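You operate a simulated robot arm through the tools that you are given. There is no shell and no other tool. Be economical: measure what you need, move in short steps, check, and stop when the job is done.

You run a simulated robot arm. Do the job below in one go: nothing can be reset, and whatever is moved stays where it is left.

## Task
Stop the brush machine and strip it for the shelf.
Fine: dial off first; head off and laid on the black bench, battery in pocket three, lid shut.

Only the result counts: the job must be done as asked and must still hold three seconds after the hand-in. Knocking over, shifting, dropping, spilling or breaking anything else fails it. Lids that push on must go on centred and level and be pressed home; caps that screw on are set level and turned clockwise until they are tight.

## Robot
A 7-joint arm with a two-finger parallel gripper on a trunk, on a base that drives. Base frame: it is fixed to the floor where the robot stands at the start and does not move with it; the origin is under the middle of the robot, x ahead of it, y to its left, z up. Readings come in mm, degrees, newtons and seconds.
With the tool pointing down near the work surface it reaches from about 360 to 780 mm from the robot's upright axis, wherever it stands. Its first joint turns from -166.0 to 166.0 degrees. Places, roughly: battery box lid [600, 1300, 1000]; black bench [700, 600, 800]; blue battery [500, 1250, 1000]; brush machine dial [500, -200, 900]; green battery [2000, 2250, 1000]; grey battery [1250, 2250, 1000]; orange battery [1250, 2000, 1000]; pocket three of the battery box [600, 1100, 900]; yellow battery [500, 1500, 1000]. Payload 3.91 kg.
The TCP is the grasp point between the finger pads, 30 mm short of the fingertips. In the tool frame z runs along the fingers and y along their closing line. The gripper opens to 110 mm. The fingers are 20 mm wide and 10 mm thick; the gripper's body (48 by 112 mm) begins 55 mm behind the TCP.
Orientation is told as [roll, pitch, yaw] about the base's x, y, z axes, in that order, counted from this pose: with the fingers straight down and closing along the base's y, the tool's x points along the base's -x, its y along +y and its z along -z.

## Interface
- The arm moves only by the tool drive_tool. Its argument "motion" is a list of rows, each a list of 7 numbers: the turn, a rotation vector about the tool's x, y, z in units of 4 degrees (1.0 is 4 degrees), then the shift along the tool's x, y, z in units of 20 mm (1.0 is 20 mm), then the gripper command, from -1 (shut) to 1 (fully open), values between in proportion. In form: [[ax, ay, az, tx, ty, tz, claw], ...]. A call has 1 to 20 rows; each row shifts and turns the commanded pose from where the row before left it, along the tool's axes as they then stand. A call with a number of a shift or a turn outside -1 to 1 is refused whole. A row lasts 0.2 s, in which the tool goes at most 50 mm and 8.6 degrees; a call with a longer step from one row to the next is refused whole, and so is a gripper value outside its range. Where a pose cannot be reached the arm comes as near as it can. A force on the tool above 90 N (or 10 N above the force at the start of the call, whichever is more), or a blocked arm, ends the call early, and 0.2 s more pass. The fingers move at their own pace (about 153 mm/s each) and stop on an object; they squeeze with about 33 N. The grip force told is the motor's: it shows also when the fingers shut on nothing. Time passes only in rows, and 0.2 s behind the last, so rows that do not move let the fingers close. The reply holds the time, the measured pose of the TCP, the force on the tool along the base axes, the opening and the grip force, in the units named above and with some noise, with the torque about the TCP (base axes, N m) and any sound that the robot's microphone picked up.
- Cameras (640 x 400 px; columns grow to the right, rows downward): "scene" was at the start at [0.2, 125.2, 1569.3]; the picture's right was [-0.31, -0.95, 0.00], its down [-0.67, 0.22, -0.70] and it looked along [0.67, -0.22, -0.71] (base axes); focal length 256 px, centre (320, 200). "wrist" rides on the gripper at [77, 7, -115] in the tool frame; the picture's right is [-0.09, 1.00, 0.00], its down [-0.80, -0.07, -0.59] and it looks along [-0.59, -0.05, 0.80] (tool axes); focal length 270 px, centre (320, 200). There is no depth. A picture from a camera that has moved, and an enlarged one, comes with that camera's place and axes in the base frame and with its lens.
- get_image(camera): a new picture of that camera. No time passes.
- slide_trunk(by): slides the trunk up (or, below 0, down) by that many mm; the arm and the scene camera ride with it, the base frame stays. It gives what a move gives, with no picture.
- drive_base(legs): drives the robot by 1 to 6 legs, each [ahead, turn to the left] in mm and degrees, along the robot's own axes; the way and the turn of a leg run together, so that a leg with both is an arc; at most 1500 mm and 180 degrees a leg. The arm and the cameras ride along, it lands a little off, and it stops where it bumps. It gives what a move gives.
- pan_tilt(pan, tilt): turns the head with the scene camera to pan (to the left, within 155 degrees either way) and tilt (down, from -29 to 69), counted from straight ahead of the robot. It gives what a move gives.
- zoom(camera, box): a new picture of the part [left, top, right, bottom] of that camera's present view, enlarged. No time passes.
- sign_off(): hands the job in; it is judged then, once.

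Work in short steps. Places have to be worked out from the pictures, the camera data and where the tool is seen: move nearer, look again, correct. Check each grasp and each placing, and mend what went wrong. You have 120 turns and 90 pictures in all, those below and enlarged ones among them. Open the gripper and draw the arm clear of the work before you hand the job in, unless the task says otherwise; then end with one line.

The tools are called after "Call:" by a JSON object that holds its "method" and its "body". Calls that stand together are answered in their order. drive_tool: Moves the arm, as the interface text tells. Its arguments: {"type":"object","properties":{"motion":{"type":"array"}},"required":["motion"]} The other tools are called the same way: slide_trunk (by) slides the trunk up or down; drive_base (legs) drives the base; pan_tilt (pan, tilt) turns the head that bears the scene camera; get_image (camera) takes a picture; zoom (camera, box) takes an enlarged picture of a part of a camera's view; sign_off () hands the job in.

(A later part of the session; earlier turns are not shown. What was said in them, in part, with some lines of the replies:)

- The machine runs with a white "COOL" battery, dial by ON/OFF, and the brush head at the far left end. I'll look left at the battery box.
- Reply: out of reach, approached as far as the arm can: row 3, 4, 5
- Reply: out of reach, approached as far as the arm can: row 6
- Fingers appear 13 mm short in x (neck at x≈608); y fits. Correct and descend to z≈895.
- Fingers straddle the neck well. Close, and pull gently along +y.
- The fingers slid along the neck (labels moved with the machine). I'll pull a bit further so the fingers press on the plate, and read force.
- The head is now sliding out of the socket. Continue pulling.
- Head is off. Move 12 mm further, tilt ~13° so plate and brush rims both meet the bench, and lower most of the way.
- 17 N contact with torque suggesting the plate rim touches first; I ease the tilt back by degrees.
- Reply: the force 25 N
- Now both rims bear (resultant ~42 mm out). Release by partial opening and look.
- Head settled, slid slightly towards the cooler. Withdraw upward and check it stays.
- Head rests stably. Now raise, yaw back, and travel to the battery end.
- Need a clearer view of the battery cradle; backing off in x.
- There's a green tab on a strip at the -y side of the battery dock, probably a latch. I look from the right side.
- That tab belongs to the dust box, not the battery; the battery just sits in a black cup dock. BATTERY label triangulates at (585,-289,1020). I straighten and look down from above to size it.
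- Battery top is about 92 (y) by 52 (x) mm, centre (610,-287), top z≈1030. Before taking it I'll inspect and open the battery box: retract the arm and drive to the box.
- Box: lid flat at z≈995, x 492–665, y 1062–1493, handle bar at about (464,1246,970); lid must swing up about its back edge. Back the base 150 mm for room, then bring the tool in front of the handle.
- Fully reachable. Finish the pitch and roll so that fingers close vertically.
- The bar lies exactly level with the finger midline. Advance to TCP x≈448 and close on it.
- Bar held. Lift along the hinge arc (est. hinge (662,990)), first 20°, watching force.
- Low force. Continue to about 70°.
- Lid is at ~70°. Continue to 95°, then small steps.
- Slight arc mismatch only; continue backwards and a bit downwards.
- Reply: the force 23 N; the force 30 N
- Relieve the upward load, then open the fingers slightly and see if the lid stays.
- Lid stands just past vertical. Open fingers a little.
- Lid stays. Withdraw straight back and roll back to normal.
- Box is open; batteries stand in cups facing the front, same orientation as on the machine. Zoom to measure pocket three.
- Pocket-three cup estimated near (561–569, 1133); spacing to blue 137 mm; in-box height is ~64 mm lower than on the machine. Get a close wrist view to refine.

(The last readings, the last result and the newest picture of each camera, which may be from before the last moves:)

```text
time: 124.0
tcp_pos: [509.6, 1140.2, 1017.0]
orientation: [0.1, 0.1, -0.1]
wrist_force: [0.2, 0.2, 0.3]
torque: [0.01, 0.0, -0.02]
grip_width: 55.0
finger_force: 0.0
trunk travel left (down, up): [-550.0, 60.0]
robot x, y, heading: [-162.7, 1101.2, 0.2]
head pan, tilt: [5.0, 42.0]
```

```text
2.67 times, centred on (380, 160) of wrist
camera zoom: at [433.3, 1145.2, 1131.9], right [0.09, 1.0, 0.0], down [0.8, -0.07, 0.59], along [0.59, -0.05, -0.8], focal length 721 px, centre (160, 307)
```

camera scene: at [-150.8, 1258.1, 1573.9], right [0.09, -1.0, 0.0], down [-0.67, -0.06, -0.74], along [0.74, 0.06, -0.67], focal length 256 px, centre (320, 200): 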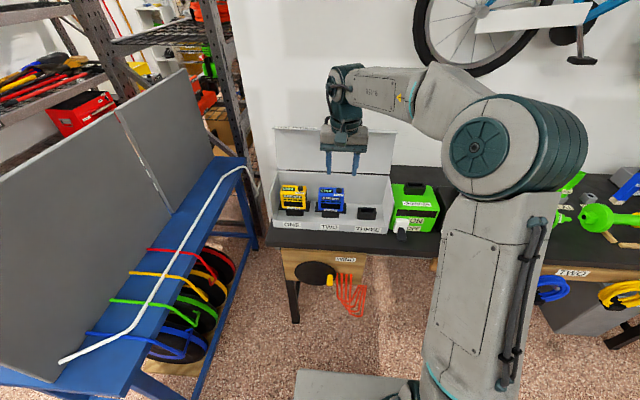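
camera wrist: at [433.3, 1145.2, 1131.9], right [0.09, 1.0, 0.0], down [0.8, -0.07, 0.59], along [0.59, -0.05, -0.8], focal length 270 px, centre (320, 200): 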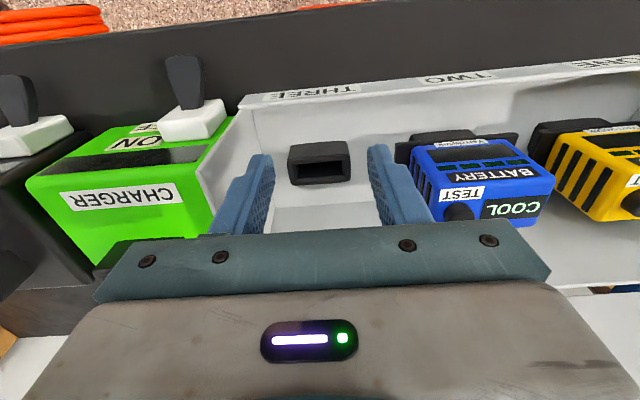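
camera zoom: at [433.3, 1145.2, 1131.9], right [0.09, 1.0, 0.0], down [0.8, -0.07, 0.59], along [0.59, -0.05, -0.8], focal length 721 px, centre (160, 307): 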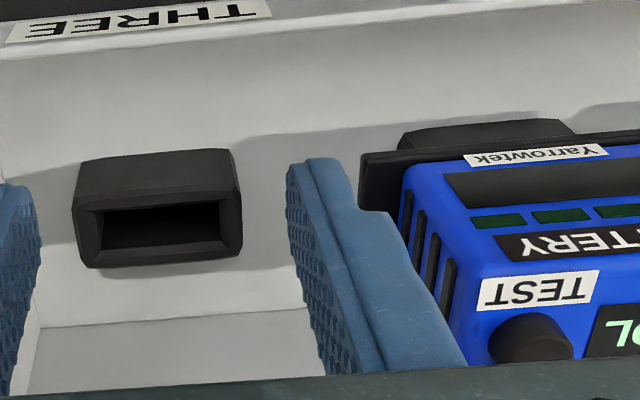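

To fix the cup height I'll touch its left rim with closed fingertips gently.

Call:
{"method": "drive_tool", "body": {"motion": [[0, 0, 0, -0.95, 0.22, 0.5, -1], [0, 0, 0, -0.95, 0.22, 0.7, -1], [0, 0, 0, -0.95, 0.22, 1, -1], [0, 0, 0, -0.95, 0.22, 1, -1], [0, 0, 0, 0, 0, 0.9, -1]]}}

Call:
{"method": "get_image", "body": {"camera": "wrist"}}

```text
time: 125.2
tcp_pos: [584.7, 1157.5, 934.7]
orientation: [0.1, 0.1, -0.2]
wrist_force: [-1.3, 0.4, 0.6]
torque: [0.02, 0.02, -0.02]
grip_width: 0.0
finger_force: 32.9
trunk travel left (down, up): [-550.0, 60.0]
robot x, y, heading: [-157.9, 1099.5, -0.1]
head pan, tilt: [5.0, 42.0]
```

```text
27 pictures are left
camera wrist: at [507.6, 1162.5, 1048.9], right [0.09, 1.0, 0.0], down [0.8, -0.07, 0.59], along [0.59, -0.05, -0.8], focal length 270 px, centre (320, 200)
```

wrist: 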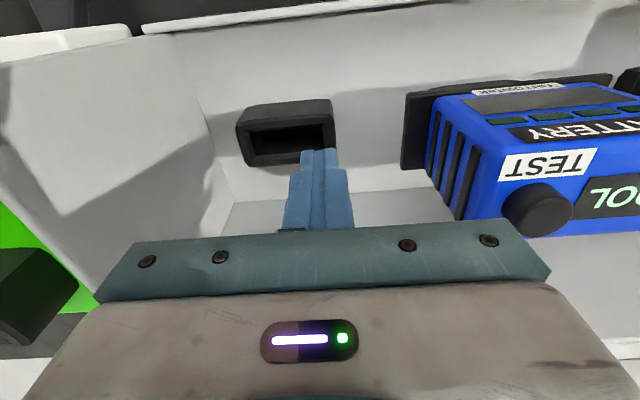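

Call:
{"method": "drive_tool", "body": {"motion": [[0, 0, 0, 0, 0, 0.2, -1], [0, 0, 0, 0, 0, 0.2, -1], [0, 0, 0, 0, 0, 0.2, -1]]}}

Call:
{"method": "drive_tool", "body": {"motion": [[0, 0, 0, 0, 0, 0.2, -1], [0, 0, 0, 0, 0, 0.2, -1]]}}

Call:
{"method": "drive_tool", "body": {"motion": [[0, 0, 0, 0, 0, 0.15, -1], [0, 0, 0, 0, 0, 0.15, -1]]}}

```text
time: 126.0
tcp_pos: [583.9, 1157.7, 923.6]
orientation: [0.1, -0.1, -0.2]
wrist_force: [0.3, 1.0, 0.3]
torque: [-0.01, -0.01, -0.01]
grip_width: 0.0
finger_force: 32.8
trunk travel left (down, up): [-550.0, 60.0]
robot x, y, heading: [-157.4, 1098.6, -0.2]
head pan, tilt: [5.0, 42.0]
```

```text
time: 126.6
tcp_pos: [583.5, 1158.6, 915.8]
orientation: [0.1, 0.0, -0.1]
wrist_force: [-0.1, 0.5, 0.1]
torque: [0.0, 0.03, 0.02]
grip_width: 0.0
finger_force: 33.0
trunk travel left (down, up): [-550.0, 60.0]
robot x, y, heading: [-159.5, 1102.6, -0.3]
head pan, tilt: [5.0, 42.0]
```

```text
time: 127.2
tcp_pos: [582.8, 1159.6, 908.7]
orientation: [0.2, 0.0, 0.0]
wrist_force: [0.2, 0.2, 0.2]
torque: [0.0, 0.01, -0.01]
grip_width: 0.0
finger_force: 33.3
trunk travel left (down, up): [-550.0, 60.0]
robot x, y, heading: [-158.5, 1100.8, 0.0]
head pan, tilt: [5.0, 42.0]
```

Call:
{"method": "drive_tool", "body": {"motion": [[0, 0, 0, 0, 0, 0.15, -1], [0, 0, 0, 0, 0, 0.15, -1]]}}

Call:
{"method": "zoom", "body": {"camera": "wrist", "box": [200, 80, 440, 230]}}

```text
time: 127.8
tcp_pos: [584.7, 1158.3, 903.3]
orientation: [0.1, 0.1, -0.1]
wrist_force: [0.0, -0.2, -0.5]
torque: [0.02, 0.04, -0.01]
grip_width: 0.2
finger_force: 33.2
trunk travel left (down, up): [-550.0, 60.0]
robot x, y, heading: [-153.9, 1100.4, -0.1]
head pan, tilt: [5.0, 42.0]
```

```text
2.67 times, centred on (320, 155) of wrist
camera zoom: at [507.0, 1164.0, 1017.9], right [0.09, 1.0, 0.0], down [0.8, -0.07, 0.59], along [0.59, -0.05, -0.8], focal length 721 px, centre (320, 320)
```

zoom: 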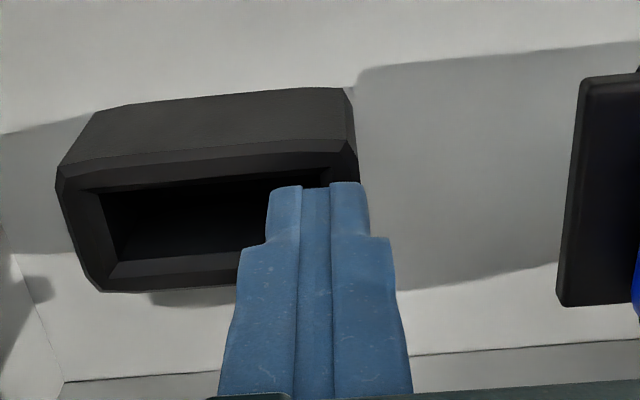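

Call:
{"method": "drive_tool", "body": {"motion": [[0, 0, 0, 0, 0, 0.15, -1], [0, 0, 0, 0, 0, 0.15, -1]]}}

Call:
{"method": "drive_tool", "body": {"motion": [[0, 0, 0, 0, 0, 0.15, -1], [0, 0, 0, 0, 0, 0.15, -1]]}}

```text
time: 128.4
tcp_pos: [583.4, 1158.6, 896.7]
orientation: [0.1, -0.1, -0.1]
wrist_force: [0.8, 0.4, 0.8]
torque: [0.0, -0.05, 0.0]
grip_width: 0.1
finger_force: 33.6
trunk travel left (down, up): [-550.0, 60.0]
robot x, y, heading: [-157.6, 1099.0, -0.1]
head pan, tilt: [5.0, 42.0]
```

```text
time: 129.0
tcp_pos: [583.0, 1160.4, 894.4]
orientation: [0.1, -0.2, 0.0]
wrist_force: [2.3, 1.0, 18.2]
torque: [-0.06, 0.13, 0.15]
grip_width: 0.0
finger_force: 33.2
trunk travel left (down, up): [-550.0, 60.0]
robot x, y, heading: [-160.3, 1101.1, -0.1]
head pan, tilt: [5.0, 42.0]
```

Contact: cup rim at z≈865; re-solved cup centre ≈ (590, 1132.5). Now retract and drive back to the machine for the battery.

Call:
{"method": "drive_tool", "body": {"motion": [[0, 0, 0, 0, 0, -1, -1], [0, 0, 0, 0, 0, -1, -1], [0, 0, 0, 0, 0, -1, -1], [0, 0, 0, 0, 0, -1, -1], [0, 0, 0, 0, 0, -1, -1], [0, 0, 0, 0, 0, -1, -1], [0, 0, 0, 0, 0, -1, -1], [0, 0, 0, 0, 0, -1, -1], [0, 0, 0, 1, -0.4, -0.5, -1], [0, 0, 0, 1, -0.4, -0.5, -1], [0, 0, 0, 1, -0.4, -0.5, -1], [0, 0, 0, 1, -0.4, -0.5, -1], [0, 0, 0, 1, -0.4, -0.5, -1], [0, 0, 0, 1, -0.4, -0.5, -1], [0, 0, 0, 1, -0.4, -0.5, -1], [0, 0, 0, 1, -0.4, -0.5, -1], [0, 0, 0, 1, -0.4, -0.5, -1], [0, 0, 0, 1, -0.4, -0.5, -1], [0, 0, 0, 1, -0.4, -0.5, -1], [0, 0, 0, 1, -0.4, -0.5, -1]]}}

Call:
{"method": "drive_tool", "body": {"motion": [[0, 0, 0, 1, -0.6, -0.5, -1], [0, 0, 0, 1, -0.6, -0.5, -1], [0, 0, 0, 1, -0.6, -0.5, -1], [0, 0, 0, 1, -0.6, -0.5, -1], [0, 0, 0, 1, -0.6, -0.5, -1], [0, 0, 0, 1, -0.6, 0, -1]]}}

Call:
{"method": "drive_base", "body": {"legs": [[0, -90], [1200, 0], [0, 90], [147, 0]]}}

```text
time: 133.2
tcp_pos: [342.8, 1062.2, 1173.4]
orientation: [0.0, 0.0, -0.2]
wrist_force: [0.7, -0.2, -0.3]
torque: [-0.04, -0.06, 0.0]
grip_width: 0.0
finger_force: 32.8
trunk travel left (down, up): [-550.0, 60.0]
robot x, y, heading: [-159.1, 1101.1, -0.1]
head pan, tilt: [5.0, 42.0]
```

```text
time: 134.6
tcp_pos: [223.1, 988.9, 1221.0]
orientation: [0.2, -0.1, -0.2]
wrist_force: [-0.3, -0.4, 0.8]
torque: [0.0, 0.02, 0.02]
grip_width: 0.0
finger_force: 32.8
trunk travel left (down, up): [-550.0, 60.0]
robot x, y, heading: [-157.5, 1100.4, -0.2]
head pan, tilt: [5.0, 42.0]
```

```text
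time: 149.4
tcp_pos: [413.3, -198.4, 1222.8]
orientation: [0.0, 0.1, 3.0]
wrist_force: [-0.1, 0.6, 0.3]
torque: [0.0, -0.04, 0.0]
grip_width: 0.0
finger_force: 33.0
trunk travel left (down, up): [-550.0, 60.0]
robot x, y, heading: [22.8, -107.4, 2.5]
head pan, tilt: [5.0, 42.0]
```

Yaw the gripper 90°, opened, then go over the battery.

Call:
{"method": "drive_tool", "body": {"motion": [[0, 0, -1, 0, 0, 0, 0.6], [0, 0, -1, 0, 0, 0, 0.6], [0, 0, -1, 0, 0, 0, 0.6], [0, 0, -1, 0, 0, 0, 0.6], [0, 0, -1, 0, 0, 0, 0.6], [0, 0, -1, 0, 0, 0, 0.6], [0, 0, -1, 0, 0, 0, 0.6], [0, 0, -1, 0, 0, 0, 0.6], [0, 0, -1, 0, 0, 0, 0.6], [0, 0, -1, 0, 0, 0, 0.6], [0, 0, -1, 0, 0, 0, 0.6], [0, 0, -1, 0, 0, 0, 0.6], [0, 0, -1, 0, 0, 0, 0.6], [0, 0, -1, 0, 0, 0, 0.6], [0, 0, -1, 0, 0, 0, 0.6], [0, 0, -1, 0, 0, 0, 0.6], [0, 0, -1, 0, 0, 0, 0.6], [0, 0, -1, 0, 0, 0, 0.6], [0, 0, -1, 0, 0, 0, 0.6], [0, 0, -1, 0, 0, 0, 0.6]]}}

Call:
{"method": "drive_tool", "body": {"motion": [[0, 0, -1, 0, 0, 0, 0.6], [0, 0, -0.75, 0, 0, 0, 0.6], [0, 0, 0, 0.45, -1, 0.5, 0.6], [0, 0, 0, 0.45, -1, 0.5, 0.6], [0, 0, 0, 0.45, -1, 0.5, 0.6], [0, 0, 0, 0.45, -1, 0.5, 0.6], [0, 0, 0, 0.45, -1, 0.5, 0.6], [0, 0, 0, 0.45, -1, 0.5, 0.6], [0, 0, 0, 0.45, -1, 0.5, 0.6], [0, 0, 0, 0.45, -1, 0.5, 0.6], [0, 0, 0, 0.45, -1, 0.5, 0.6], [0, 0, 0, 0.4, -0.8, 0.5, 0.6]]}}

Call:
{"method": "get_image", "body": {"camera": "wrist"}}

```text
time: 153.6
tcp_pos: [347.1, -82.9, 1178.2]
orientation: [0.0, -0.2, 82.8]
wrist_force: [0.3, -0.5, -0.1]
torque: [0.0, 0.0, 0.03]
grip_width: 88.0
finger_force: 0.1
out of reach, approached as far as the arm can: row 12, 13, 14, 15, 16, 17, 18, 19, 20
trunk travel left (down, up): [-550.0, 60.0]
robot x, y, heading: [24.1, -112.0, 2.7]
head pan, tilt: [5.0, 42.0]
```

```text
time: 156.2
tcp_pos: [383.2, -26.8, 1051.9]
orientation: [0.0, 0.0, 89.6]
wrist_force: [0.0, 0.6, 0.5]
torque: [0.02, 0.0, -0.03]
grip_width: 87.7
finger_force: 0.1
out of reach, approached as far as the arm can: row 1, 2, 3, 4, 5, 6, 7, 8, 9, 10, 11, 12
trunk travel left (down, up): [-550.0, 60.0]
robot x, y, heading: [27.7, -111.5, 2.5]
head pan, tilt: [5.0, 42.0]
```

```text
25 pictures are left
camera wrist: at [376.7, -105.0, 1166.0], right [-1.0, 0.09, 0.0], down [0.07, 0.8, 0.6], along [0.06, 0.59, -0.8], focal length 270 px, centre (320, 200)
```

wrist: 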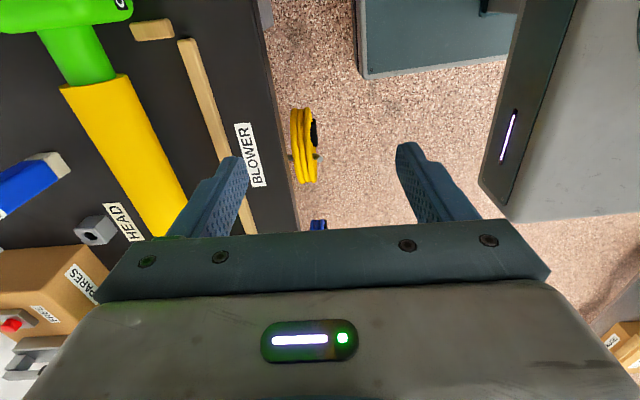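

Yaw +90 is beyond the wrist's limit on this side; I'll use yaw −90 instead (camera on +y side). Raise and rotate back.

Call:
{"method": "drive_tool", "body": {"motion": [[0, 0, 1, 0, 0, -0.4, 0.6], [0, 0, 1, 0, 0, -0.4, 0.6], [0, 0, 1, 0, 0, -0.4, 0.6], [0, 0, 1, 0, 0, -0.4, 0.6], [0, 0, 1, 0, 0, -0.4, 0.6], [0, 0, 1, 0, 0, -0.4, 0.6], [0, 0, 1, 0, 0, -0.4, 0.6], [0, 0, 1, 0, 0, -0.4, 0.6], [0, 0, 1, 0, 0, -0.4, 0.6], [0, 0, 1, 0, 0, -0.4, 0.6], [0, 0, 1, 0, 0, 0, 0.6], [0, 0, 1, 0, 0, 0, 0.6], [0, 0, 1, 0, 0, 0, 0.6], [0, 0, 1, 0, 0, 0, 0.6], [0, 0, 1, 0, 0, 0, 0.6], [0, 0, 1, 0, 0, 0, 0.6], [0, 0, 1, 0, 0, 0, 0.6], [0, 0, 1, 0, 0, 0, 0.6], [0, 0, 1, 0, 0, 0, 0.6], [0, 0, 1, 0, 0, 0, 0.6]]}}

Call:
{"method": "drive_tool", "body": {"motion": [[0, 0, 1, -0.7, -0.5, 0, 0.6], [0, 0, 1, -0.7, -0.5, 0, 0.6], [0, 0, 1, -0.7, -0.5, 0, 0.6], [0, 0, 1, -0.7, -0.5, 0, 0.6], [0, 0, 1, -0.7, -0.5, 0, 0.6], [0, 0, 1, -0.7, -0.5, 0, 0.6], [0, 0, 1, 0, 0, 0, 0.6], [0, 0, 1, 0, 0, 0, 0.6], [0, 0, 1, 0, 0, 0, 0.6], [0, 0, 1, 0, 0, 0, 0.6], [0, 0, 1, 0, 0, 0, 0.6], [0, 0, 1, 0, 0, 0, 0.6], [0, 0, 1, 0, 0, 0, 0.6], [0, 0, 1, 0, 0, 0, 0.6], [0, 0, 1, 0, 0, 0, 0.6], [0, 0, 1, 0, 0, 0, 0.6], [0, 0, 1, 0, 0, 0, 0.6], [0, 0, 1, 0, 0, 0, 0.6], [0, 0, 1, 0, 0, 0, 0.6], [0, 0, 1, 0, 0, 0, 0.6]]}}

```text
time: 160.4
tcp_pos: [382.8, -27.1, 1132.7]
orientation: [0.1, 0.0, 9.7]
wrist_force: [0.1, -0.1, -0.6]
torque: [-0.01, -0.02, 0.02]
grip_width: 88.1
finger_force: 0.0
trunk travel left (down, up): [-550.0, 60.0]
robot x, y, heading: [19.6, -110.5, 2.4]
head pan, tilt: [5.0, 42.0]
```

```text
time: 164.6
tcp_pos: [465.1, -87.8, 1132.5]
orientation: [0.0, 0.2, -70.2]
wrist_force: [0.8, 0.4, 0.3]
torque: [-0.01, 0.02, -0.02]
grip_width: 87.8
finger_force: 0.1
trunk travel left (down, up): [-550.0, 60.0]
robot x, y, heading: [21.5, -110.0, 2.6]
head pan, tilt: [5.0, 42.0]
```

Call:
{"method": "drive_tool", "body": {"motion": [[0, 0, 1, 0, 0, 0, 0.6], [0, 0, 1, 0, 0, 0, 0.6], [0, 0, 1, 0, 0, 0, 0.6], [0, 0, 1, 0, 0, 0, 0.6], [0, 0, 0.95, 0, 0, 0, 0.6], [0, 0, 0, -0.905, 0.614, 0.1, 0.6], [0, 0, 0, -0.905, 0.614, 0.1, 0.6], [0, 0, 0, -0.905, 0.614, 0.1, 0.6], [0, 0, 0, -0.905, 0.614, 0.1, 0.6], [0, 0, 0, -0.905, 0.614, 0.1, 0.6], [0, 0, 0, -0.905, 0.614, 0.1, 0.6], [0, 0, 0, -0.905, 0.614, 0.1, 0.6], [0, 0, 0, -0.905, 0.614, 0.1, 0.6], [0, 0, 0, -0.905, 0.614, 0.1, 0.6], [0, 0, 0, -0.905, 0.614, 0.1, 0.6], [0, 0, 0, -0.905, 0.614, 0.1, 0.6]]}}

Call:
{"method": "get_image", "body": {"camera": "wrist"}}

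```text
time: 168.0
tcp_pos: [600.5, -287.2, 1108.6]
orientation: [-0.2, 0.1, -90.0]
wrist_force: [0.8, 0.0, -0.1]
torque: [0.01, -0.02, -0.01]
grip_width: 88.0
finger_force: 0.0
trunk travel left (down, up): [-550.0, 60.0]
robot x, y, heading: [25.8, -110.9, 2.7]
head pan, tilt: [5.0, 42.0]
```

```text
24 pictures are left
camera wrist: at [607.3, -211.0, 1224.7], right [1.0, -0.09, 0.0], down [-0.07, -0.8, 0.59], along [-0.05, -0.59, -0.8], focal length 270 px, centre (320, 200)
```

wrist: 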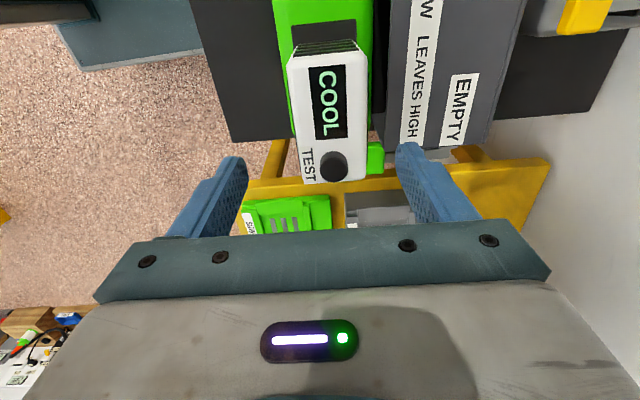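

Battery centre ≈ (607,-286). Shift +6.5 mm in x and descend to z≈1003.

Call:
{"method": "drive_tool", "body": {"motion": [[0, 0, 0, -0.05, 0.33, 0, 0.6], [0, 0, 0, 0, 0, 0.88, 0.6], [0, 0, 0, 0, 0, 0.88, 0.6], [0, 0, 0, 0, 0, 0.88, 0.6], [0, 0, 0, 0, 0, 0.88, 0.6], [0, 0, 0, 0, 0, 0.88, 0.6], [0, 0, 0, 0, 0, 0.88, 0.6]]}}

Call:
{"method": "get_image", "body": {"camera": "wrist"}}

Call:
{"method": "pan_tilt", "body": {"pan": -15, "tilt": 42}}

Call:
{"method": "get_image", "body": {"camera": "scene"}}

```text
time: 169.6
tcp_pos: [608.0, -288.9, 1003.6]
orientation: [-0.1, 0.2, -89.9]
wrist_force: [-0.7, 0.5, -0.2]
torque: [0.0, -0.02, 0.0]
grip_width: 87.9
finger_force: 0.0
trunk travel left (down, up): [-550.0, 60.0]
robot x, y, heading: [24.4, -110.0, 2.5]
head pan, tilt: [5.0, 42.0]
```

```text
23 pictures are left
camera wrist: at [614.9, -213.2, 1117.9], right [1.0, -0.09, 0.0], down [-0.07, -0.8, 0.59], along [-0.05, -0.59, -0.81], focal length 270 px, centre (320, 200)
```

wrist: 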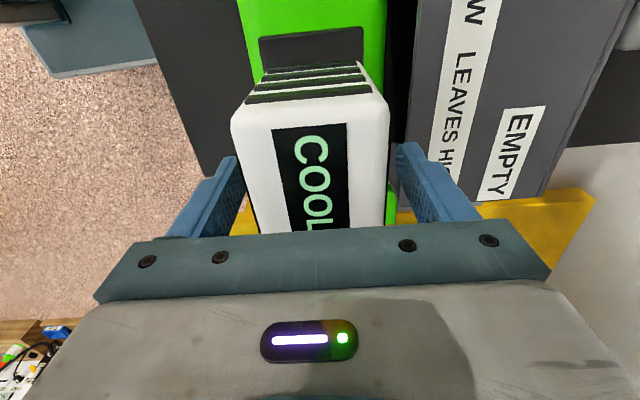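

```text
time: 170.4
tcp_pos: [608.7, -288.9, 1004.1]
orientation: [0.0, 0.0, -89.8]
wrist_force: [0.3, -1.1, 0.5]
torque: [-0.04, 0.02, 0.0]
grip_width: 88.0
finger_force: 0.0
trunk travel left (down, up): [-550.0, 60.0]
robot x, y, heading: [26.8, -112.8, 2.5]
head pan, tilt: [-15.0, 42.0]
```

```text
22 pictures are left
camera scene: at [24.1, 20.2, 1573.9], right [-0.21, -0.98, 0.0], down [-0.65, 0.14, -0.74], along [0.73, -0.16, -0.67], focal length 256 px, centre (320, 200)
```

scene: 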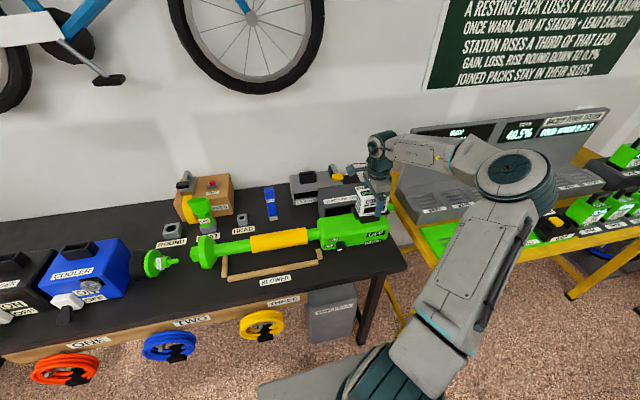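

Aligned. Close and lift a little, watching force.

Call:
{"method": "drive_tool", "body": {"motion": [[0, 0, 0, 0, 0, 0, -1], [0, 0, 0, 0, 0, 0, -1], [0, 0, 0, 0, 0, 0, -1], [0, 0, 0, 0, 0, 0, -1]]}}

Call:
{"method": "drive_tool", "body": {"motion": [[0, 0, 0, 0, 0, -0.2, -1], [0, 0, 0, 0, 0, -0.2, -1]]}}

Call:
{"method": "zoom", "body": {"camera": "scene", "box": [310, 160, 430, 260]}}

```text
time: 171.4
tcp_pos: [607.9, -287.6, 1002.7]
orientation: [0.1, 0.2, -89.9]
wrist_force: [2.1, -0.6, 1.0]
torque: [0.04, -0.04, 0.01]
grip_width: 53.8
finger_force: 33.1
trunk travel left (down, up): [-550.0, 60.0]
robot x, y, heading: [23.8, -112.3, 2.8]
head pan, tilt: [-15.0, 42.0]
```

```text
time: 172.0
tcp_pos: [606.3, -288.3, 1012.2]
orientation: [-0.1, 0.0, -89.8]
wrist_force: [-0.1, 0.2, -4.6]
torque: [-0.01, 0.02, -0.01]
grip_width: 53.8
finger_force: 32.8
trunk travel left (down, up): [-550.0, 60.0]
robot x, y, heading: [24.9, -106.2, 2.5]
head pan, tilt: [-15.0, 42.0]
```

```text
4.00 times, centred on (370, 210) of scene
camera zoom: at [24.6, 19.9, 1573.9], right [-0.21, -0.98, 0.0], down [-0.65, 0.14, -0.74], along [0.73, -0.16, -0.67], focal length 1024 px, centre (120, 160)
```

zoom: 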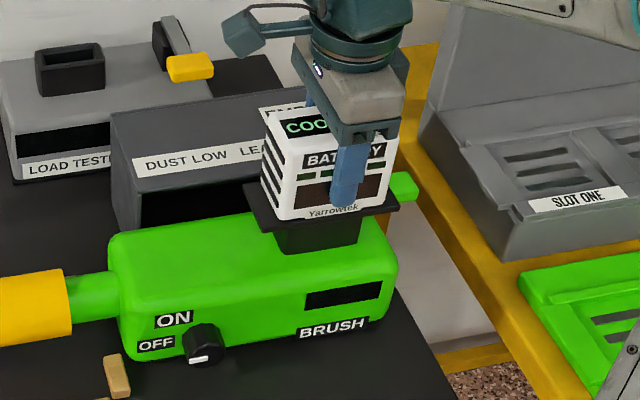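

Battery came free (4.6 N, display dark). Lift high, retract and drive to the box.

Call:
{"method": "drive_tool", "body": {"motion": [[0, 0, 0, 0, 0, -0.5, -1], [0, 0, 0, 0, 0, -0.8, -1], [0, 0, 0, 0, 0, -1, -1], [0, 0, 0, 0, 0, -1, -1], [0, 0, 0, 0, 0, -1, -1], [0, 0, 0, 0, 0, -1, -1], [0, 0, 0, 0, 0, -1, -1], [0, 0, 0, 0, 0, -1, -1], [0, 0, 0, 0, 0, -0.5, -1], [0, 0, 0, 0.21, -0.9, -0.2, -1], [0, 0, 0, 0.21, -0.9, -0.2, -1], [0, 0, 0, 0.21, -0.9, -0.2, -1], [0, 0, 0, 0.21, -0.9, -0.2, -1], [0, 0, 0, 0.21, -0.9, -0.2, -1], [0, 0, 0, 0.21, -0.9, -0.2, -1], [0, 0, 0, 0.21, -0.9, -0.2, -1], [0, 0, 0, 0.21, -0.9, -0.2, -1]]}}

Call:
{"method": "drive_base", "body": {"legs": [[-60, -2.5], [0, 90], [1350, 0], [0, -90]]}}

Call:
{"method": "get_image", "body": {"camera": "wrist"}}

```text
time: 175.6
tcp_pos: [462.9, -255.0, 1201.4]
orientation: [-0.2, 0.1, -90.0]
wrist_force: [-0.3, -0.9, -5.5]
torque: [0.0, -0.02, 0.0]
grip_width: 54.0
finger_force: 33.1
trunk travel left (down, up): [-550.0, 60.0]
robot x, y, heading: [26.3, -108.8, 2.2]
head pan, tilt: [-15.0, 42.0]
```

```text
time: 190.5
tcp_pos: [454.9, 1051.4, 1201.7]
orientation: [-0.1, 0.1, -96.3]
wrist_force: [-0.5, -0.2, -5.0]
torque: [-0.03, 0.02, -0.01]
grip_width: 54.1
finger_force: 32.9
trunk travel left (down, up): [-550.0, 60.0]
robot x, y, heading: [36.6, 1241.2, -3.6]
head pan, tilt: [-15.0, 42.0]
```

```text
20 pictures are left
camera wrist: at [471.2, 1125.3, 1315.9], right [0.98, -0.2, 0.0], down [-0.16, -0.79, 0.59], along [-0.12, -0.58, -0.81], focal length 270 px, centre (320, 200)
```

wrist: 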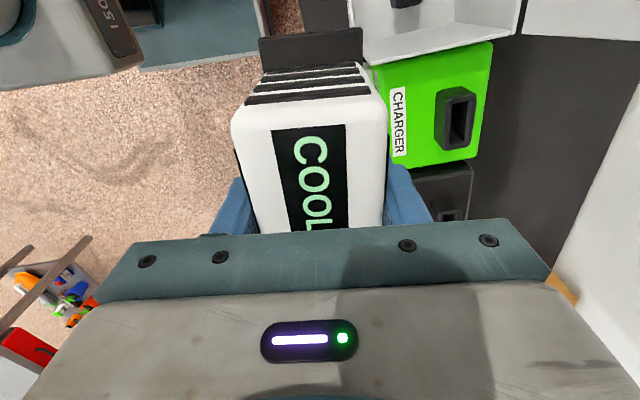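

Battery still held. Correct yaw to −90 and move above pocket three at z≈1100.

Call:
{"method": "drive_tool", "body": {"motion": [[0, 0, -0.78, 0, 0, 0, -1], [0, 0, -0.79, 0, 0, 0, -1], [0, 0, 0, 0.51, 0.84, 0.3, -1], [0, 0, 0, 0.51, 0.84, 0.3, -1], [0, 0, 0, 0.51, 0.84, 0.6, -1], [0, 0, 0, 0.51, 0.84, 0.6, -1], [0, 0, 0, 0.51, 0.84, 0.7, -1], [0, 0, 0, 0.51, 0.84, 0.8, -1], [0, 0, 0, 0.51, 0.84, 0.8, -1], [0, 0, 0, 0.51, 0.84, 0.9, -1]]}}

Call:
{"method": "get_image", "body": {"camera": "wrist"}}

Call:
{"method": "pan_tilt", "body": {"pan": -5, "tilt": 45}}

Call:
{"method": "get_image", "body": {"camera": "scene"}}

```text
time: 192.7
tcp_pos: [591.5, 1133.3, 1101.1]
orientation: [-0.1, 0.1, -90.0]
wrist_force: [0.9, -0.5, -4.8]
torque: [-0.04, 0.01, 0.0]
grip_width: 53.8
finger_force: 32.9
trunk travel left (down, up): [-550.0, 60.0]
robot x, y, heading: [39.2, 1244.7, -3.8]
head pan, tilt: [-15.0, 42.0]
```

```text
19 pictures are left
camera wrist: at [598.8, 1209.0, 1216.2], right [1.0, -0.09, 0.0], down [-0.07, -0.8, 0.59], along [-0.05, -0.59, -0.8], focal length 270 px, centre (320, 200)
```

wrist: 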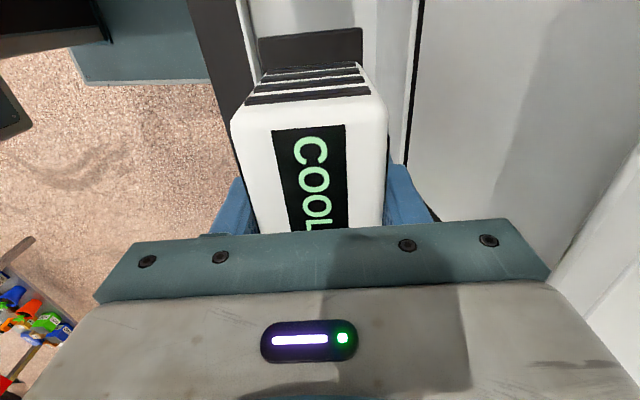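

```text
time: 193.4
tcp_pos: [591.2, 1132.5, 1101.5]
orientation: [-0.1, 0.1, -90.0]
wrist_force: [0.2, 0.7, -4.7]
torque: [0.0, -0.02, -0.01]
grip_width: 53.6
finger_force: 33.2
trunk travel left (down, up): [-550.0, 60.0]
robot x, y, heading: [32.8, 1244.2, -3.7]
head pan, tilt: [-5.0, 45.0]
```

```text
18 pictures are left
camera scene: at [50.9, 1386.5, 1569.6], right [-0.15, -0.99, 0.0], down [-0.7, 0.11, -0.71], along [0.7, -0.11, -0.71], focal length 256 px, centre (320, 200)
```

scene: 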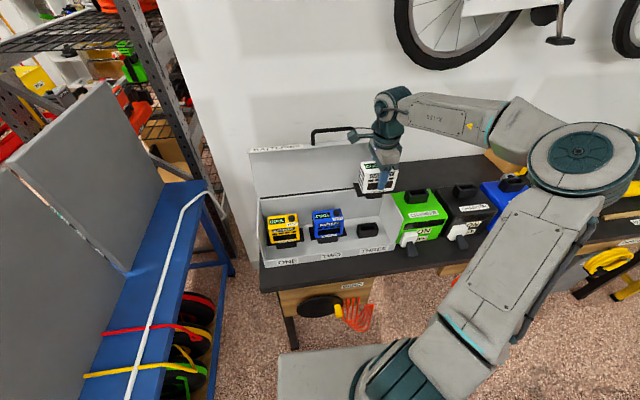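

Descend to z≈972 and compare with the neighbours.

Call:
{"method": "drive_tool", "body": {"motion": [[0, 0, 0, 0, 0.0, 1, -1], [0, 0, 0, 0, 0.0, 1, -1], [0, 0, 0, 0, 0, 1, -1], [0, 0, 0, 0, 0, 1, -1], [0, 0, 0, 0, 0, 0.9, -1], [0, 0, 0, 0, 0, 0.9, -1], [0, 0, 0, 0, 0, 0.7, -1]]}}

Call:
{"method": "zoom", "body": {"camera": "scene", "box": [250, 170, 420, 276]}}

```text
time: 195.0
tcp_pos: [591.3, 1135.3, 971.2]
orientation: [-0.1, 0.1, -90.0]
wrist_force: [0.7, -1.5, -4.4]
torque: [0.01, -0.02, 0.0]
grip_width: 53.9
finger_force: 33.1
trunk travel left (down, up): [-550.0, 60.0]
robot x, y, heading: [35.7, 1244.5, -3.7]
head pan, tilt: [-5.0, 45.0]
```

```text
3.76 times, centred on (335, 223) of scene
camera zoom: at [51.0, 1386.6, 1569.6], right [-0.15, -0.99, 0.0], down [-0.7, 0.11, -0.71], along [0.7, -0.11, -0.71], focal length 964 px, centre (264, 113)
```

zoom: 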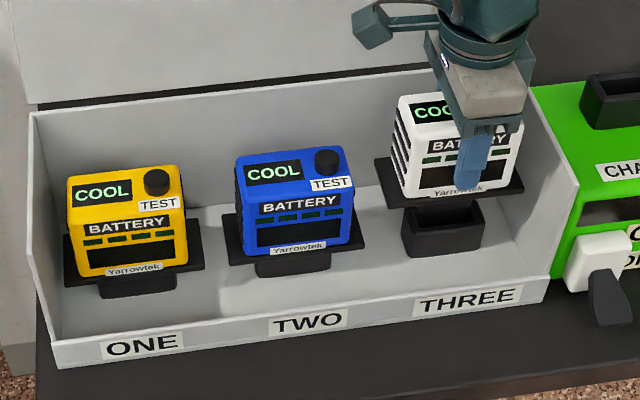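

Lateral alignment matches the ONE–TWO spacing; ~40 mm still to go. Descend slowly.

Call:
{"method": "drive_tool", "body": {"motion": [[0, 0, 0, 0, 0, 0.3, -1], [0, 0, 0, 0, 0, 0.3, -1], [0, 0, 0, 0, 0, 0, -1]]}}

Call:
{"method": "drive_tool", "body": {"motion": [[0, 0, 0, 0, 0, 0.2, -1], [0, 0, 0, 0, 0, 0.2, -1], [0, 0, 0, 0, 0, 0, -1]]}}

Call:
{"method": "zoom", "body": {"camera": "scene", "box": [320, 190, 420, 252]}}

```text
time: 195.8
tcp_pos: [590.4, 1133.9, 959.3]
orientation: [-0.1, 0.1, -90.0]
wrist_force: [0.5, 0.6, -5.8]
torque: [-0.01, -0.01, 0.0]
grip_width: 54.0
finger_force: 33.5
trunk travel left (down, up): [-550.0, 60.0]
robot x, y, heading: [35.2, 1243.2, -3.8]
head pan, tilt: [-5.0, 45.0]
```

```text
time: 196.6
tcp_pos: [590.1, 1130.8, 950.3]
orientation: [0.0, -0.1, -90.1]
wrist_force: [0.8, -4.8, 1.2]
torque: [-0.33, -0.03, -0.02]
grip_width: 54.0
finger_force: 32.7
trunk travel left (down, up): [-550.0, 60.0]
robot x, y, heading: [36.0, 1246.7, -3.8]
head pan, tilt: [-5.0, 45.0]
```

```text
6.40 times, centred on (370, 221) of scene
camera zoom: at [50.6, 1385.9, 1569.7], right [-0.15, -0.99, 0.0], down [-0.7, 0.11, -0.71], along [0.7, -0.11, -0.71], focal length 1638 px, centre (0, 66)
```

zoom: 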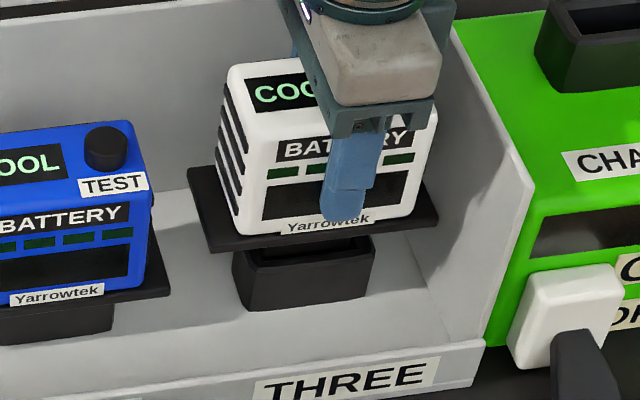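

Plug is entering; a −y side force says shift ~2 mm to −y. Adjust and continue down.

Call:
{"method": "drive_tool", "body": {"motion": [[0, 0, 0, -0.12, 0, 0, -1], [0, 0, 0, 0, 0, 0.2, -1], [0, 0, 0, 0, 0, 0.2, -1], [0, 0, 0, 0, 0, 0, -1]]}}

Call:
{"method": "drive_tool", "body": {"motion": [[0, 0, 0, 0, 0, 0.2, -1], [0, 0, 0, 0, 0, 0.15, -1], [0, 0, 0, 0, 0, 0, -1]]}}

```text
time: 197.6
tcp_pos: [590.5, 1131.7, 941.8]
orientation: [-0.1, 0.1, -89.9]
wrist_force: [-0.4, 1.4, -4.1]
torque: [-0.01, -0.01, 0.02]
grip_width: 54.0
finger_force: 33.1
trunk travel left (down, up): [-550.0, 60.0]
robot x, y, heading: [35.0, 1240.7, -3.3]
head pan, tilt: [-5.0, 45.0]
```

```text
time: 198.4
tcp_pos: [590.0, 1131.8, 936.9]
orientation: [-0.1, 0.0, -90.0]
wrist_force: [-0.1, 0.0, -4.2]
torque: [-0.01, 0.02, -0.03]
grip_width: 54.1
finger_force: 33.4
trunk travel left (down, up): [-550.0, 60.0]
robot x, y, heading: [37.8, 1245.9, -3.6]
head pan, tilt: [-5.0, 45.0]
```

Sliding in freely. Continue in small steps to the seat.

Call:
{"method": "drive_tool", "body": {"motion": [[0, 0, 0, 0, 0, 0.2, -1], [0, 0, 0, 0, 0, 0.15, -1], [0, 0, 0, 0, 0, 0, -1]]}}

Call:
{"method": "drive_tool", "body": {"motion": [[0, 0, 0, 0, 0, 0.15, -1], [0, 0, 0, 0, 0, 0.15, -1], [0, 0, 0, 0, 0, 0, -1]]}}

Call:
{"method": "zoom", "body": {"camera": "scene", "box": [250, 170, 420, 276]}}

```text
time: 199.2
tcp_pos: [589.2, 1131.6, 928.5]
orientation: [-0.1, 0.1, -90.0]
wrist_force: [-0.1, -1.0, -4.0]
torque: [0.01, -0.03, 0.04]
grip_width: 53.8
finger_force: 33.6
trunk travel left (down, up): [-550.0, 60.0]
robot x, y, heading: [31.3, 1243.2, -3.7]
head pan, tilt: [-5.0, 45.0]
```

```text
time: 200.0
tcp_pos: [589.7, 1131.6, 923.4]
orientation: [-0.2, 0.1, -90.0]
wrist_force: [0.3, 0.1, -4.2]
torque: [-0.02, -0.03, 0.0]
grip_width: 54.1
finger_force: 33.3
trunk travel left (down, up): [-550.0, 60.0]
robot x, y, heading: [38.6, 1245.5, -4.0]
head pan, tilt: [-5.0, 45.0]
```

```text
3.76 times, centred on (335, 223) of scene
camera zoom: at [50.9, 1386.6, 1569.6], right [-0.15, -0.99, 0.0], down [-0.7, 0.11, -0.71], along [0.7, -0.11, -0.71], focal length 964 px, centre (264, 113)
```

zoom: 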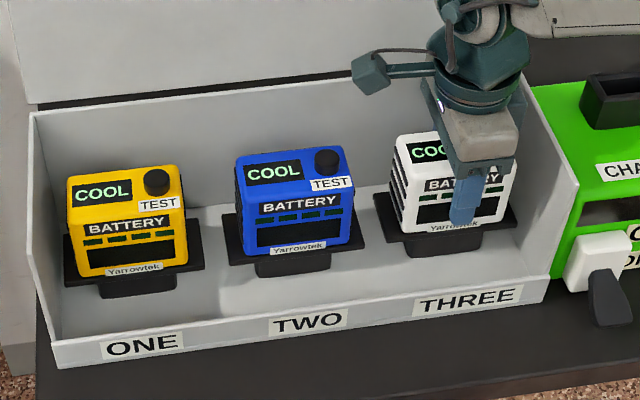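

Looks nearly seated; go on until contact.

Call:
{"method": "drive_tool", "body": {"motion": [[0, 0, 0, 0, 0, 0.1, -1], [0, 0, 0, 0, 0, 0.1, -1], [0, 0, 0, 0, 0, 0, -1]]}}

Call:
{"method": "drive_tool", "body": {"motion": [[0, 0, 0, 0, 0, 0.1, -1], [0, 0, 0, 0, 0, 0.1, -1], [0, 0, 0, 0, 0, 0, -1]]}}

```text
time: 200.8
tcp_pos: [588.0, 1131.3, 923.3]
orientation: [0.2, 0.0, -90.1]
wrist_force: [3.7, -4.0, 26.7]
torque: [0.27, 0.25, -0.06]
grip_width: 54.0
finger_force: 33.1
trunk travel left (down, up): [-550.0, 60.0]
robot x, y, heading: [37.9, 1246.9, -3.7]
head pan, tilt: [-5.0, 45.0]
```

```text
time: 201.6
tcp_pos: [588.7, 1132.4, 917.0]
orientation: [0.2, 0.1, -90.0]
wrist_force: [5.8, 0.8, 27.3]
torque: [-0.06, 0.23, 0.02]
grip_width: 54.1
finger_force: 33.0
trunk travel left (down, up): [-550.0, 60.0]
robot x, y, heading: [35.2, 1243.8, -3.7]
head pan, tilt: [-5.0, 45.0]
```

Firm contact (27 N). Release and inspect.

Call:
{"method": "drive_tool", "body": {"motion": [[0, 0, 0, 0, 0, 0, 0.3], [0, 0, 0, 0, 0, 0, 0.3], [0, 0, 0, 0, 0, 0, 0.3], [0, 0, 0, 0, 0, -1, 0.3], [0, 0, 0, 0, 0, -1, 0.3], [0, 0, 0, 0, 0, -1, 0.3], [0, 0, 0, 0, 0, -1, 0.3], [0, 0, 0, 0, 0, -1, 0.3], [0, 0, 0, 0, 0, -1, 0.3], [0, 0, 0, 0, 0, -1, 0.3], [0, 0, 0, 0, 0, -1, 0.3]]}}

Call:
{"method": "zoom", "body": {"camera": "scene", "box": [250, 170, 420, 276]}}

```text
time: 204.0
tcp_pos: [588.1, 1131.8, 1075.2]
orientation: [0.1, 0.1, -90.0]
wrist_force: [0.3, 0.6, -0.1]
torque: [-0.01, 0.01, 0.01]
grip_width: 71.6
finger_force: 0.0
trunk travel left (down, up): [-550.0, 60.0]
robot x, y, heading: [39.0, 1246.3, -3.8]
head pan, tilt: [-5.0, 45.0]
```

```text
3.76 times, centred on (335, 223) of scene
camera zoom: at [50.1, 1386.7, 1569.5], right [-0.15, -0.99, 0.0], down [-0.7, 0.11, -0.71], along [0.7, -0.11, -0.71], focal length 964 px, centre (264, 113)
```

zoom: 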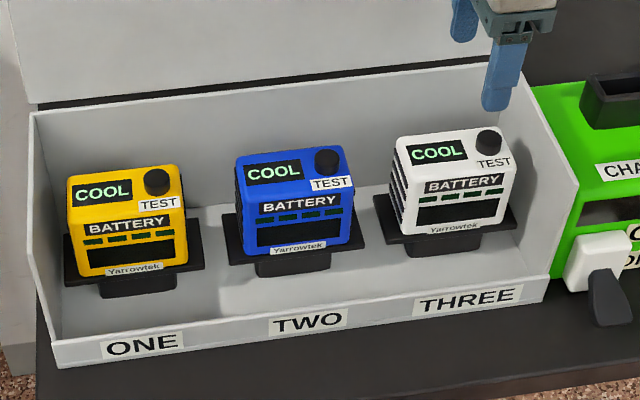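

Battery seated flush with its neighbours. Now the lid: go above the handle bar (est. x≈690, z≈1195) with this downward, x-closing gripper.

Call:
{"method": "drive_tool", "body": {"motion": [[0, 0, 0, 0, 0, -1, 0], [0, 0, 0, 0, 0, -1, 0], [0, 0, 0, 0, 0, -1, 0], [0, 0, 0, 0, 0, -1, 0], [0, 0, 0, 0, 0, -1, 0], [0, 0, 0, 0, 0, -1, 0], [0, 0, 0, 0, 0, -1, 0], [0, 0, 0, 0, 0, -1, 0], [0, 0, 0, 0, 0, -1, 0], [0, 0, 0, 0, 0, -1, 0], [0, 0, 0, 0.97, 0.83, 0, 0], [0, 0, 0, 0.97, 0.83, 0, 0], [0, 0, 0, 0.97, 0.83, 0, 0], [0, 0, 0, 0.97, 0.83, 0, 0], [0, 0, 0, 0.97, 0.83, 0, 0], [0, 0, 0, 0.97, 0.83, 0, 0]]}}

Call:
{"method": "get_image", "body": {"camera": "wrist"}}

```text
time: 207.4
tcp_pos: [689.4, 1248.5, 1275.2]
orientation: [-0.2, 0.1, -89.9]
wrist_force: [0.0, -0.7, 0.1]
torque: [0.02, 0.04, 0.0]
grip_width: 54.9
finger_force: 0.1
trunk travel left (down, up): [-550.0, 60.0]
robot x, y, heading: [36.3, 1241.8, -3.5]
head pan, tilt: [-5.0, 45.0]
```

```text
13 pictures are left
camera wrist: at [696.2, 1324.3, 1389.5], right [1.0, -0.09, 0.0], down [-0.07, -0.8, 0.59], along [-0.05, -0.59, -0.8], focal length 270 px, centre (320, 200)
```

wrist: 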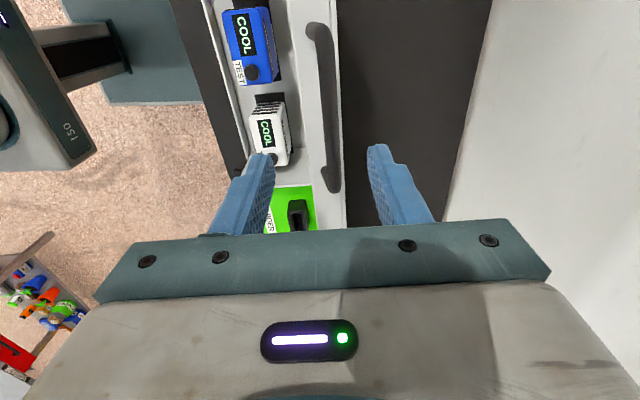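

Bar is at x≈694. Shift 4 mm, descend 64 mm and close on it.

Call:
{"method": "drive_tool", "body": {"motion": [[0, 0, 0, 0, 0.2, 0.8, 0], [0, 0, 0, 0, 0, 0.8, 0], [0, 0, 0, 0, 0, 0.8, 0], [0, 0, 0, 0, 0, 0.8, 0], [0, 0, 0, 0, 0, 0, -1], [0, 0, 0, 0, 0, 0, -1], [0, 0, 0, 0, 0, 0, -1]]}}

Call:
{"method": "get_image", "body": {"camera": "wrist"}}

```text
time: 209.0
tcp_pos: [693.1, 1246.3, 1211.3]
orientation: [-0.1, 0.1, -90.0]
wrist_force: [0.3, -1.8, -0.9]
torque: [0.11, 0.03, 0.19]
grip_width: 11.3
finger_force: 45.2
trunk travel left (down, up): [-550.0, 60.0]
robot x, y, heading: [40.6, 1246.4, -4.2]
head pan, tilt: [-5.0, 45.0]
```

```text
12 pictures are left
camera wrist: at [700.3, 1322.2, 1325.7], right [1.0, -0.09, 0.0], down [-0.07, -0.8, 0.59], along [-0.05, -0.59, -0.81], focal length 270 px, centre (320, 200)
```

wrist: 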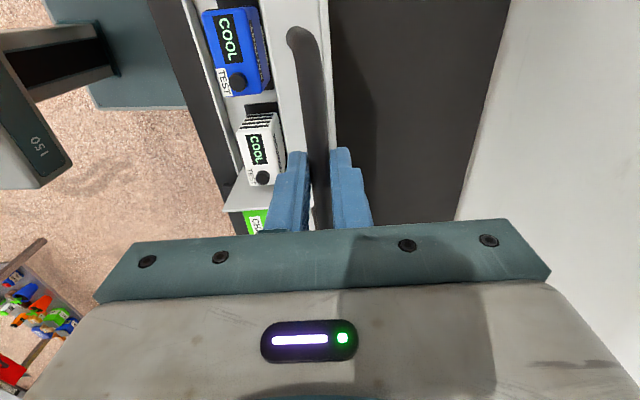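

Bar gripped. Swing the lid along the arc (hinge (663,990), R≈204), first part.

Call:
{"method": "drive_tool", "body": {"motion": [[0, 0, 0, 0, -0.885, -0.095, -1], [0, 0, 0, 0, -0.89, -0.015, -1], [0, 0, 0, 0, -0.89, 0.06, -1], [0, 0, 0, 0, -0.88, 0.14, -1], [0, 0, 0, 0, -0.86, 0.215, -1], [0, 0, 0, 0, -0.845, 0.29, -1], [0, 0, 0, 0, -0.81, 0.36, -1], [0, 0, 0, 0, -0.78, 0.435, -1]]}}

Call:
{"method": "drive_tool", "body": {"motion": [[0, 0, 0, 0, -0.735, 0.495, -1], [0, 0, 0, 0, -0.695, 0.56, -1], [0, 0, 0, 0, -0.64, 0.62, -1], [0, 0, 0, 0, -0.585, 0.67, -1], [0, 0, 0, 0, -0.52, 0.72, -1]]}}

Call:
{"method": "get_image", "body": {"camera": "scene"}}

```text
time: 210.8
tcp_pos: [558.3, 1245.4, 1181.9]
orientation: [-0.2, 0.1, -90.1]
wrist_force: [10.3, -6.3, -15.3]
torque: [-0.43, -0.35, 0.55]
grip_width: 11.9
finger_force: 45.0
trunk travel left (down, up): [-550.0, 60.0]
robot x, y, heading: [36.4, 1246.1, -3.6]
head pan, tilt: [-5.0, 45.0]
```

```text
time: 212.0
tcp_pos: [496.8, 1246.3, 1122.7]
orientation: [0.0, 0.1, -90.0]
wrist_force: [22.6, -6.5, -13.1]
torque: [-0.7, -0.63, 0.7]
grip_width: 11.5
finger_force: 44.7
trunk travel left (down, up): [-550.0, 60.0]
robot x, y, heading: [35.9, 1246.6, -3.8]
head pan, tilt: [-5.0, 45.0]
```

```text
11 pictures are left
camera scene: at [55.2, 1385.5, 1569.6], right [-0.15, -0.99, 0.0], down [-0.7, 0.11, -0.7], along [0.7, -0.11, -0.71], focal length 256 px, centre (320, 200)
```

scene: 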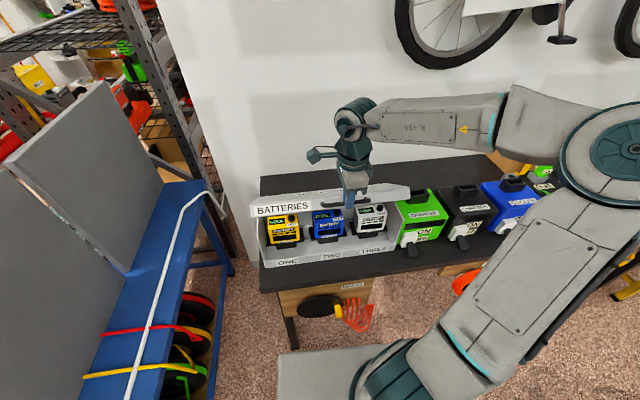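

Lid at about 30° to go 35°; ~20 N outward pull, so ease 4 mm inwards and continue.

Call:
{"method": "drive_tool", "body": {"motion": [[0, 0, 0, 0, 0.2, 0.1, -1], [0, 0, 0, 0, -0.46, 0.765, -1], [0, 0, 0, 0, -0.35, 0.8, -1], [0, 0, 0, 0, -0.28, 0.83, -1], [0, 0, 0, 0, -0.2, 0.855, -1]]}}

Call:
{"method": "get_image", "body": {"camera": "wrist"}}

```text
time: 213.2
tcp_pos: [468.1, 1246.0, 1055.0]
orientation: [-0.3, 0.1, -90.0]
wrist_force: [-11.3, -8.1, 2.2]
torque: [-0.49, 0.25, 0.75]
grip_width: 11.5
finger_force: 44.8
trunk travel left (down, up): [-550.0, 60.0]
robot x, y, heading: [35.8, 1244.1, -3.8]
head pan, tilt: [-5.0, 45.0]
```

```text
10 pictures are left
camera wrist: at [476.1, 1321.2, 1170.1], right [1.0, -0.09, 0.0], down [-0.07, -0.8, 0.59], along [-0.05, -0.59, -0.8], focal length 270 px, centre (320, 200)
```

wrist: 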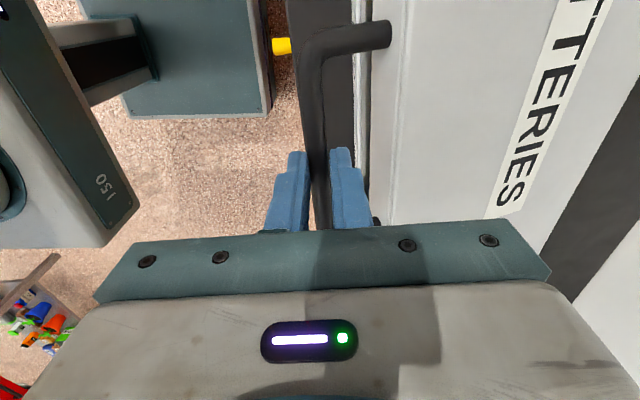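

Nearly closed; continue down.

Call:
{"method": "drive_tool", "body": {"motion": [[0, 0, 0, 0, -0.25, 0.85, -1], [0, 0, 0, 0, -0.1, 0.85, -1], [0, 0, 0, 0, 0, 0.8, -1]]}}

Call:
{"method": "drive_tool", "body": {"motion": [[0, 0, 0, 0, 0.02, 0.3, -1], [0, 0, 0, 0, 0.02, 0.3, -1]]}}

Call:
{"method": "drive_tool", "body": {"motion": [[0, 0, 0, 0, 0.03, 0.2, -1], [0, 0, 0, 0, 0, 0.2, -1]]}}

```text
time: 214.0
tcp_pos: [464.3, 1245.8, 1005.1]
orientation: [-0.2, 0.1, -90.0]
wrist_force: [-7.0, -11.4, -0.4]
torque: [-0.41, 0.17, 0.74]
grip_width: 11.8
finger_force: 44.7
trunk travel left (down, up): [-550.0, 60.0]
robot x, y, heading: [36.0, 1240.6, -3.6]
head pan, tilt: [-5.0, 45.0]
```

```text
time: 214.6
tcp_pos: [462.5, 1245.8, 992.7]
orientation: [0.1, 0.0, -90.0]
wrist_force: [-6.7, -13.7, -1.1]
torque: [-0.62, 0.1, 0.78]
grip_width: 11.4
finger_force: 44.6
trunk travel left (down, up): [-550.0, 60.0]
robot x, y, heading: [35.8, 1242.9, -3.6]
head pan, tilt: [-5.0, 45.0]
```

```text
time: 215.2
tcp_pos: [464.2, 1246.5, 988.5]
orientation: [0.4, 0.1, -90.0]
wrist_force: [-10.2, -12.2, 34.9]
torque: [-0.23, 0.22, 0.94]
grip_width: 12.0
finger_force: 44.7
trunk travel left (down, up): [-550.0, 60.0]
robot x, y, heading: [36.3, 1246.6, -3.9]
head pan, tilt: [-5.0, 45.0]
```

Lid is down on its stop (35 N up). Open slightly and lift off.

Call:
{"method": "drive_tool", "body": {"motion": [[0, 0, 0, 0, 0, 0, -0.6], [0, 0, 0, 0, 0, 0, -0.6], [0, 0, 0, 0, 0, 0, -0.6], [0, 0, 0, 0, 0, -0.5, -0.6], [0, 0, 0, 0, 0, -1, -0.6], [0, 0, 0, 0, 0, -1, -0.6], [0, 0, 0, 0, 0, -1, -0.6], [0, 0, 0, 0, 0, -1, -0.6], [0, 0, 0, 0, 0, -1, -0.6], [0, 0, 0, 0, 0, -1, -0.6], [0, 0, 0, 0, -0.5, -1, 0], [0, 0, 0, -0.5, -0.5, -1, 0], [0, 0, 0, -0.5, -0.5, -1, 0], [0, 0, 0, -0.5, -0.5, -1, 0]]}}

Call:
{"method": "get_image", "body": {"camera": "scene"}}

Call:
{"method": "zoom", "body": {"camera": "scene", "box": [230, 170, 430, 295]}}

```text
time: 218.2
tcp_pos: [424.9, 1216.0, 1196.1]
orientation: [-0.2, 0.1, -90.0]
wrist_force: [-0.5, 0.1, -0.6]
torque: [-0.02, -0.01, 0.0]
grip_width: 55.2
finger_force: 0.1
trunk travel left (down, up): [-550.0, 60.0]
robot x, y, heading: [38.1, 1241.5, -3.3]
head pan, tilt: [-5.0, 45.0]
```

```text
9 pictures are left
camera scene: at [50.1, 1386.0, 1569.6], right [-0.15, -0.99, 0.0], down [-0.7, 0.11, -0.71], along [0.7, -0.11, -0.71], focal length 256 px, centre (320, 200)
```

scene: 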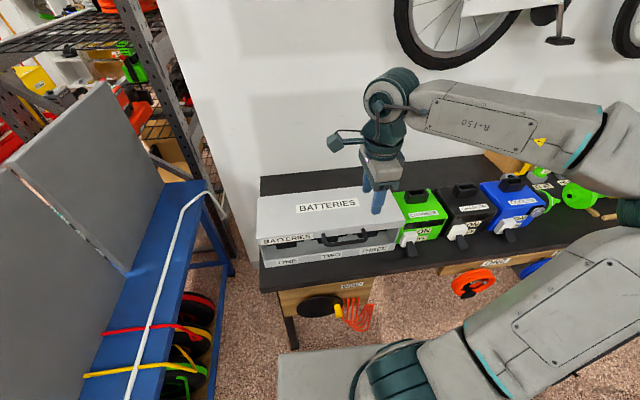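

```text
3.20 times, centred on (330, 232) of scene
camera zoom: at [50.1, 1386.0, 1569.6], right [-0.15, -0.99, 0.0], down [-0.7, 0.11, -0.71], along [0.7, -0.11, -0.71], focal length 819 px, centre (288, 96)
```

zoom: 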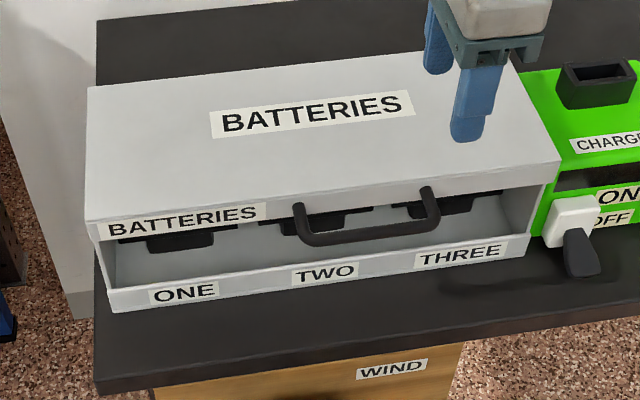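

Lid shut with batteries under it. Final check of the head and machine.

Call:
{"method": "pan_tilt", "body": {"pan": -48, "tilt": 35}}

Call:
{"method": "get_image", "body": {"camera": "scene"}}

```text
time: 219.3
tcp_pos: [425.5, 1217.7, 1195.8]
orientation: [0.1, 0.1, -90.1]
wrist_force: [1.2, 0.2, -0.2]
torque: [-0.01, 0.01, 0.0]
grip_width: 55.2
finger_force: 0.1
trunk travel left (down, up): [-550.0, 60.0]
robot x, y, heading: [36.4, 1245.6, -3.8]
head pan, tilt: [-48.0, 35.0]
```

```text
7 pictures are left
camera scene: at [24.5, 1329.6, 1584.4], right [-0.78, -0.62, 0.0], down [-0.36, 0.45, -0.82], along [0.51, -0.64, -0.57], focal length 256 px, centre (320, 200)
```

scene: 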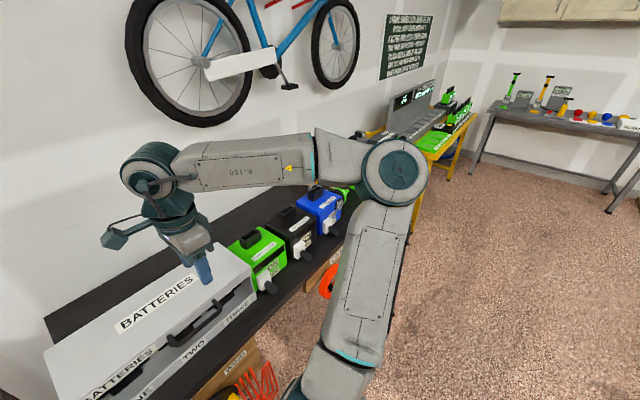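

Everything was seen in place: dial OFF, head lying on the bench, battery in pocket three, lid shut, gripper open and clear. Hand in.

Call:
{"method": "sign_off", "body": {}}

```text
The job is handed in.
```

The brush machine's dial is at OFF, its head is off and lying on the black bench, its battery is seated in pocket three and the box lid is shut. I last saw the head lying still before I moved the battery, because the arm blocked the final view of it.
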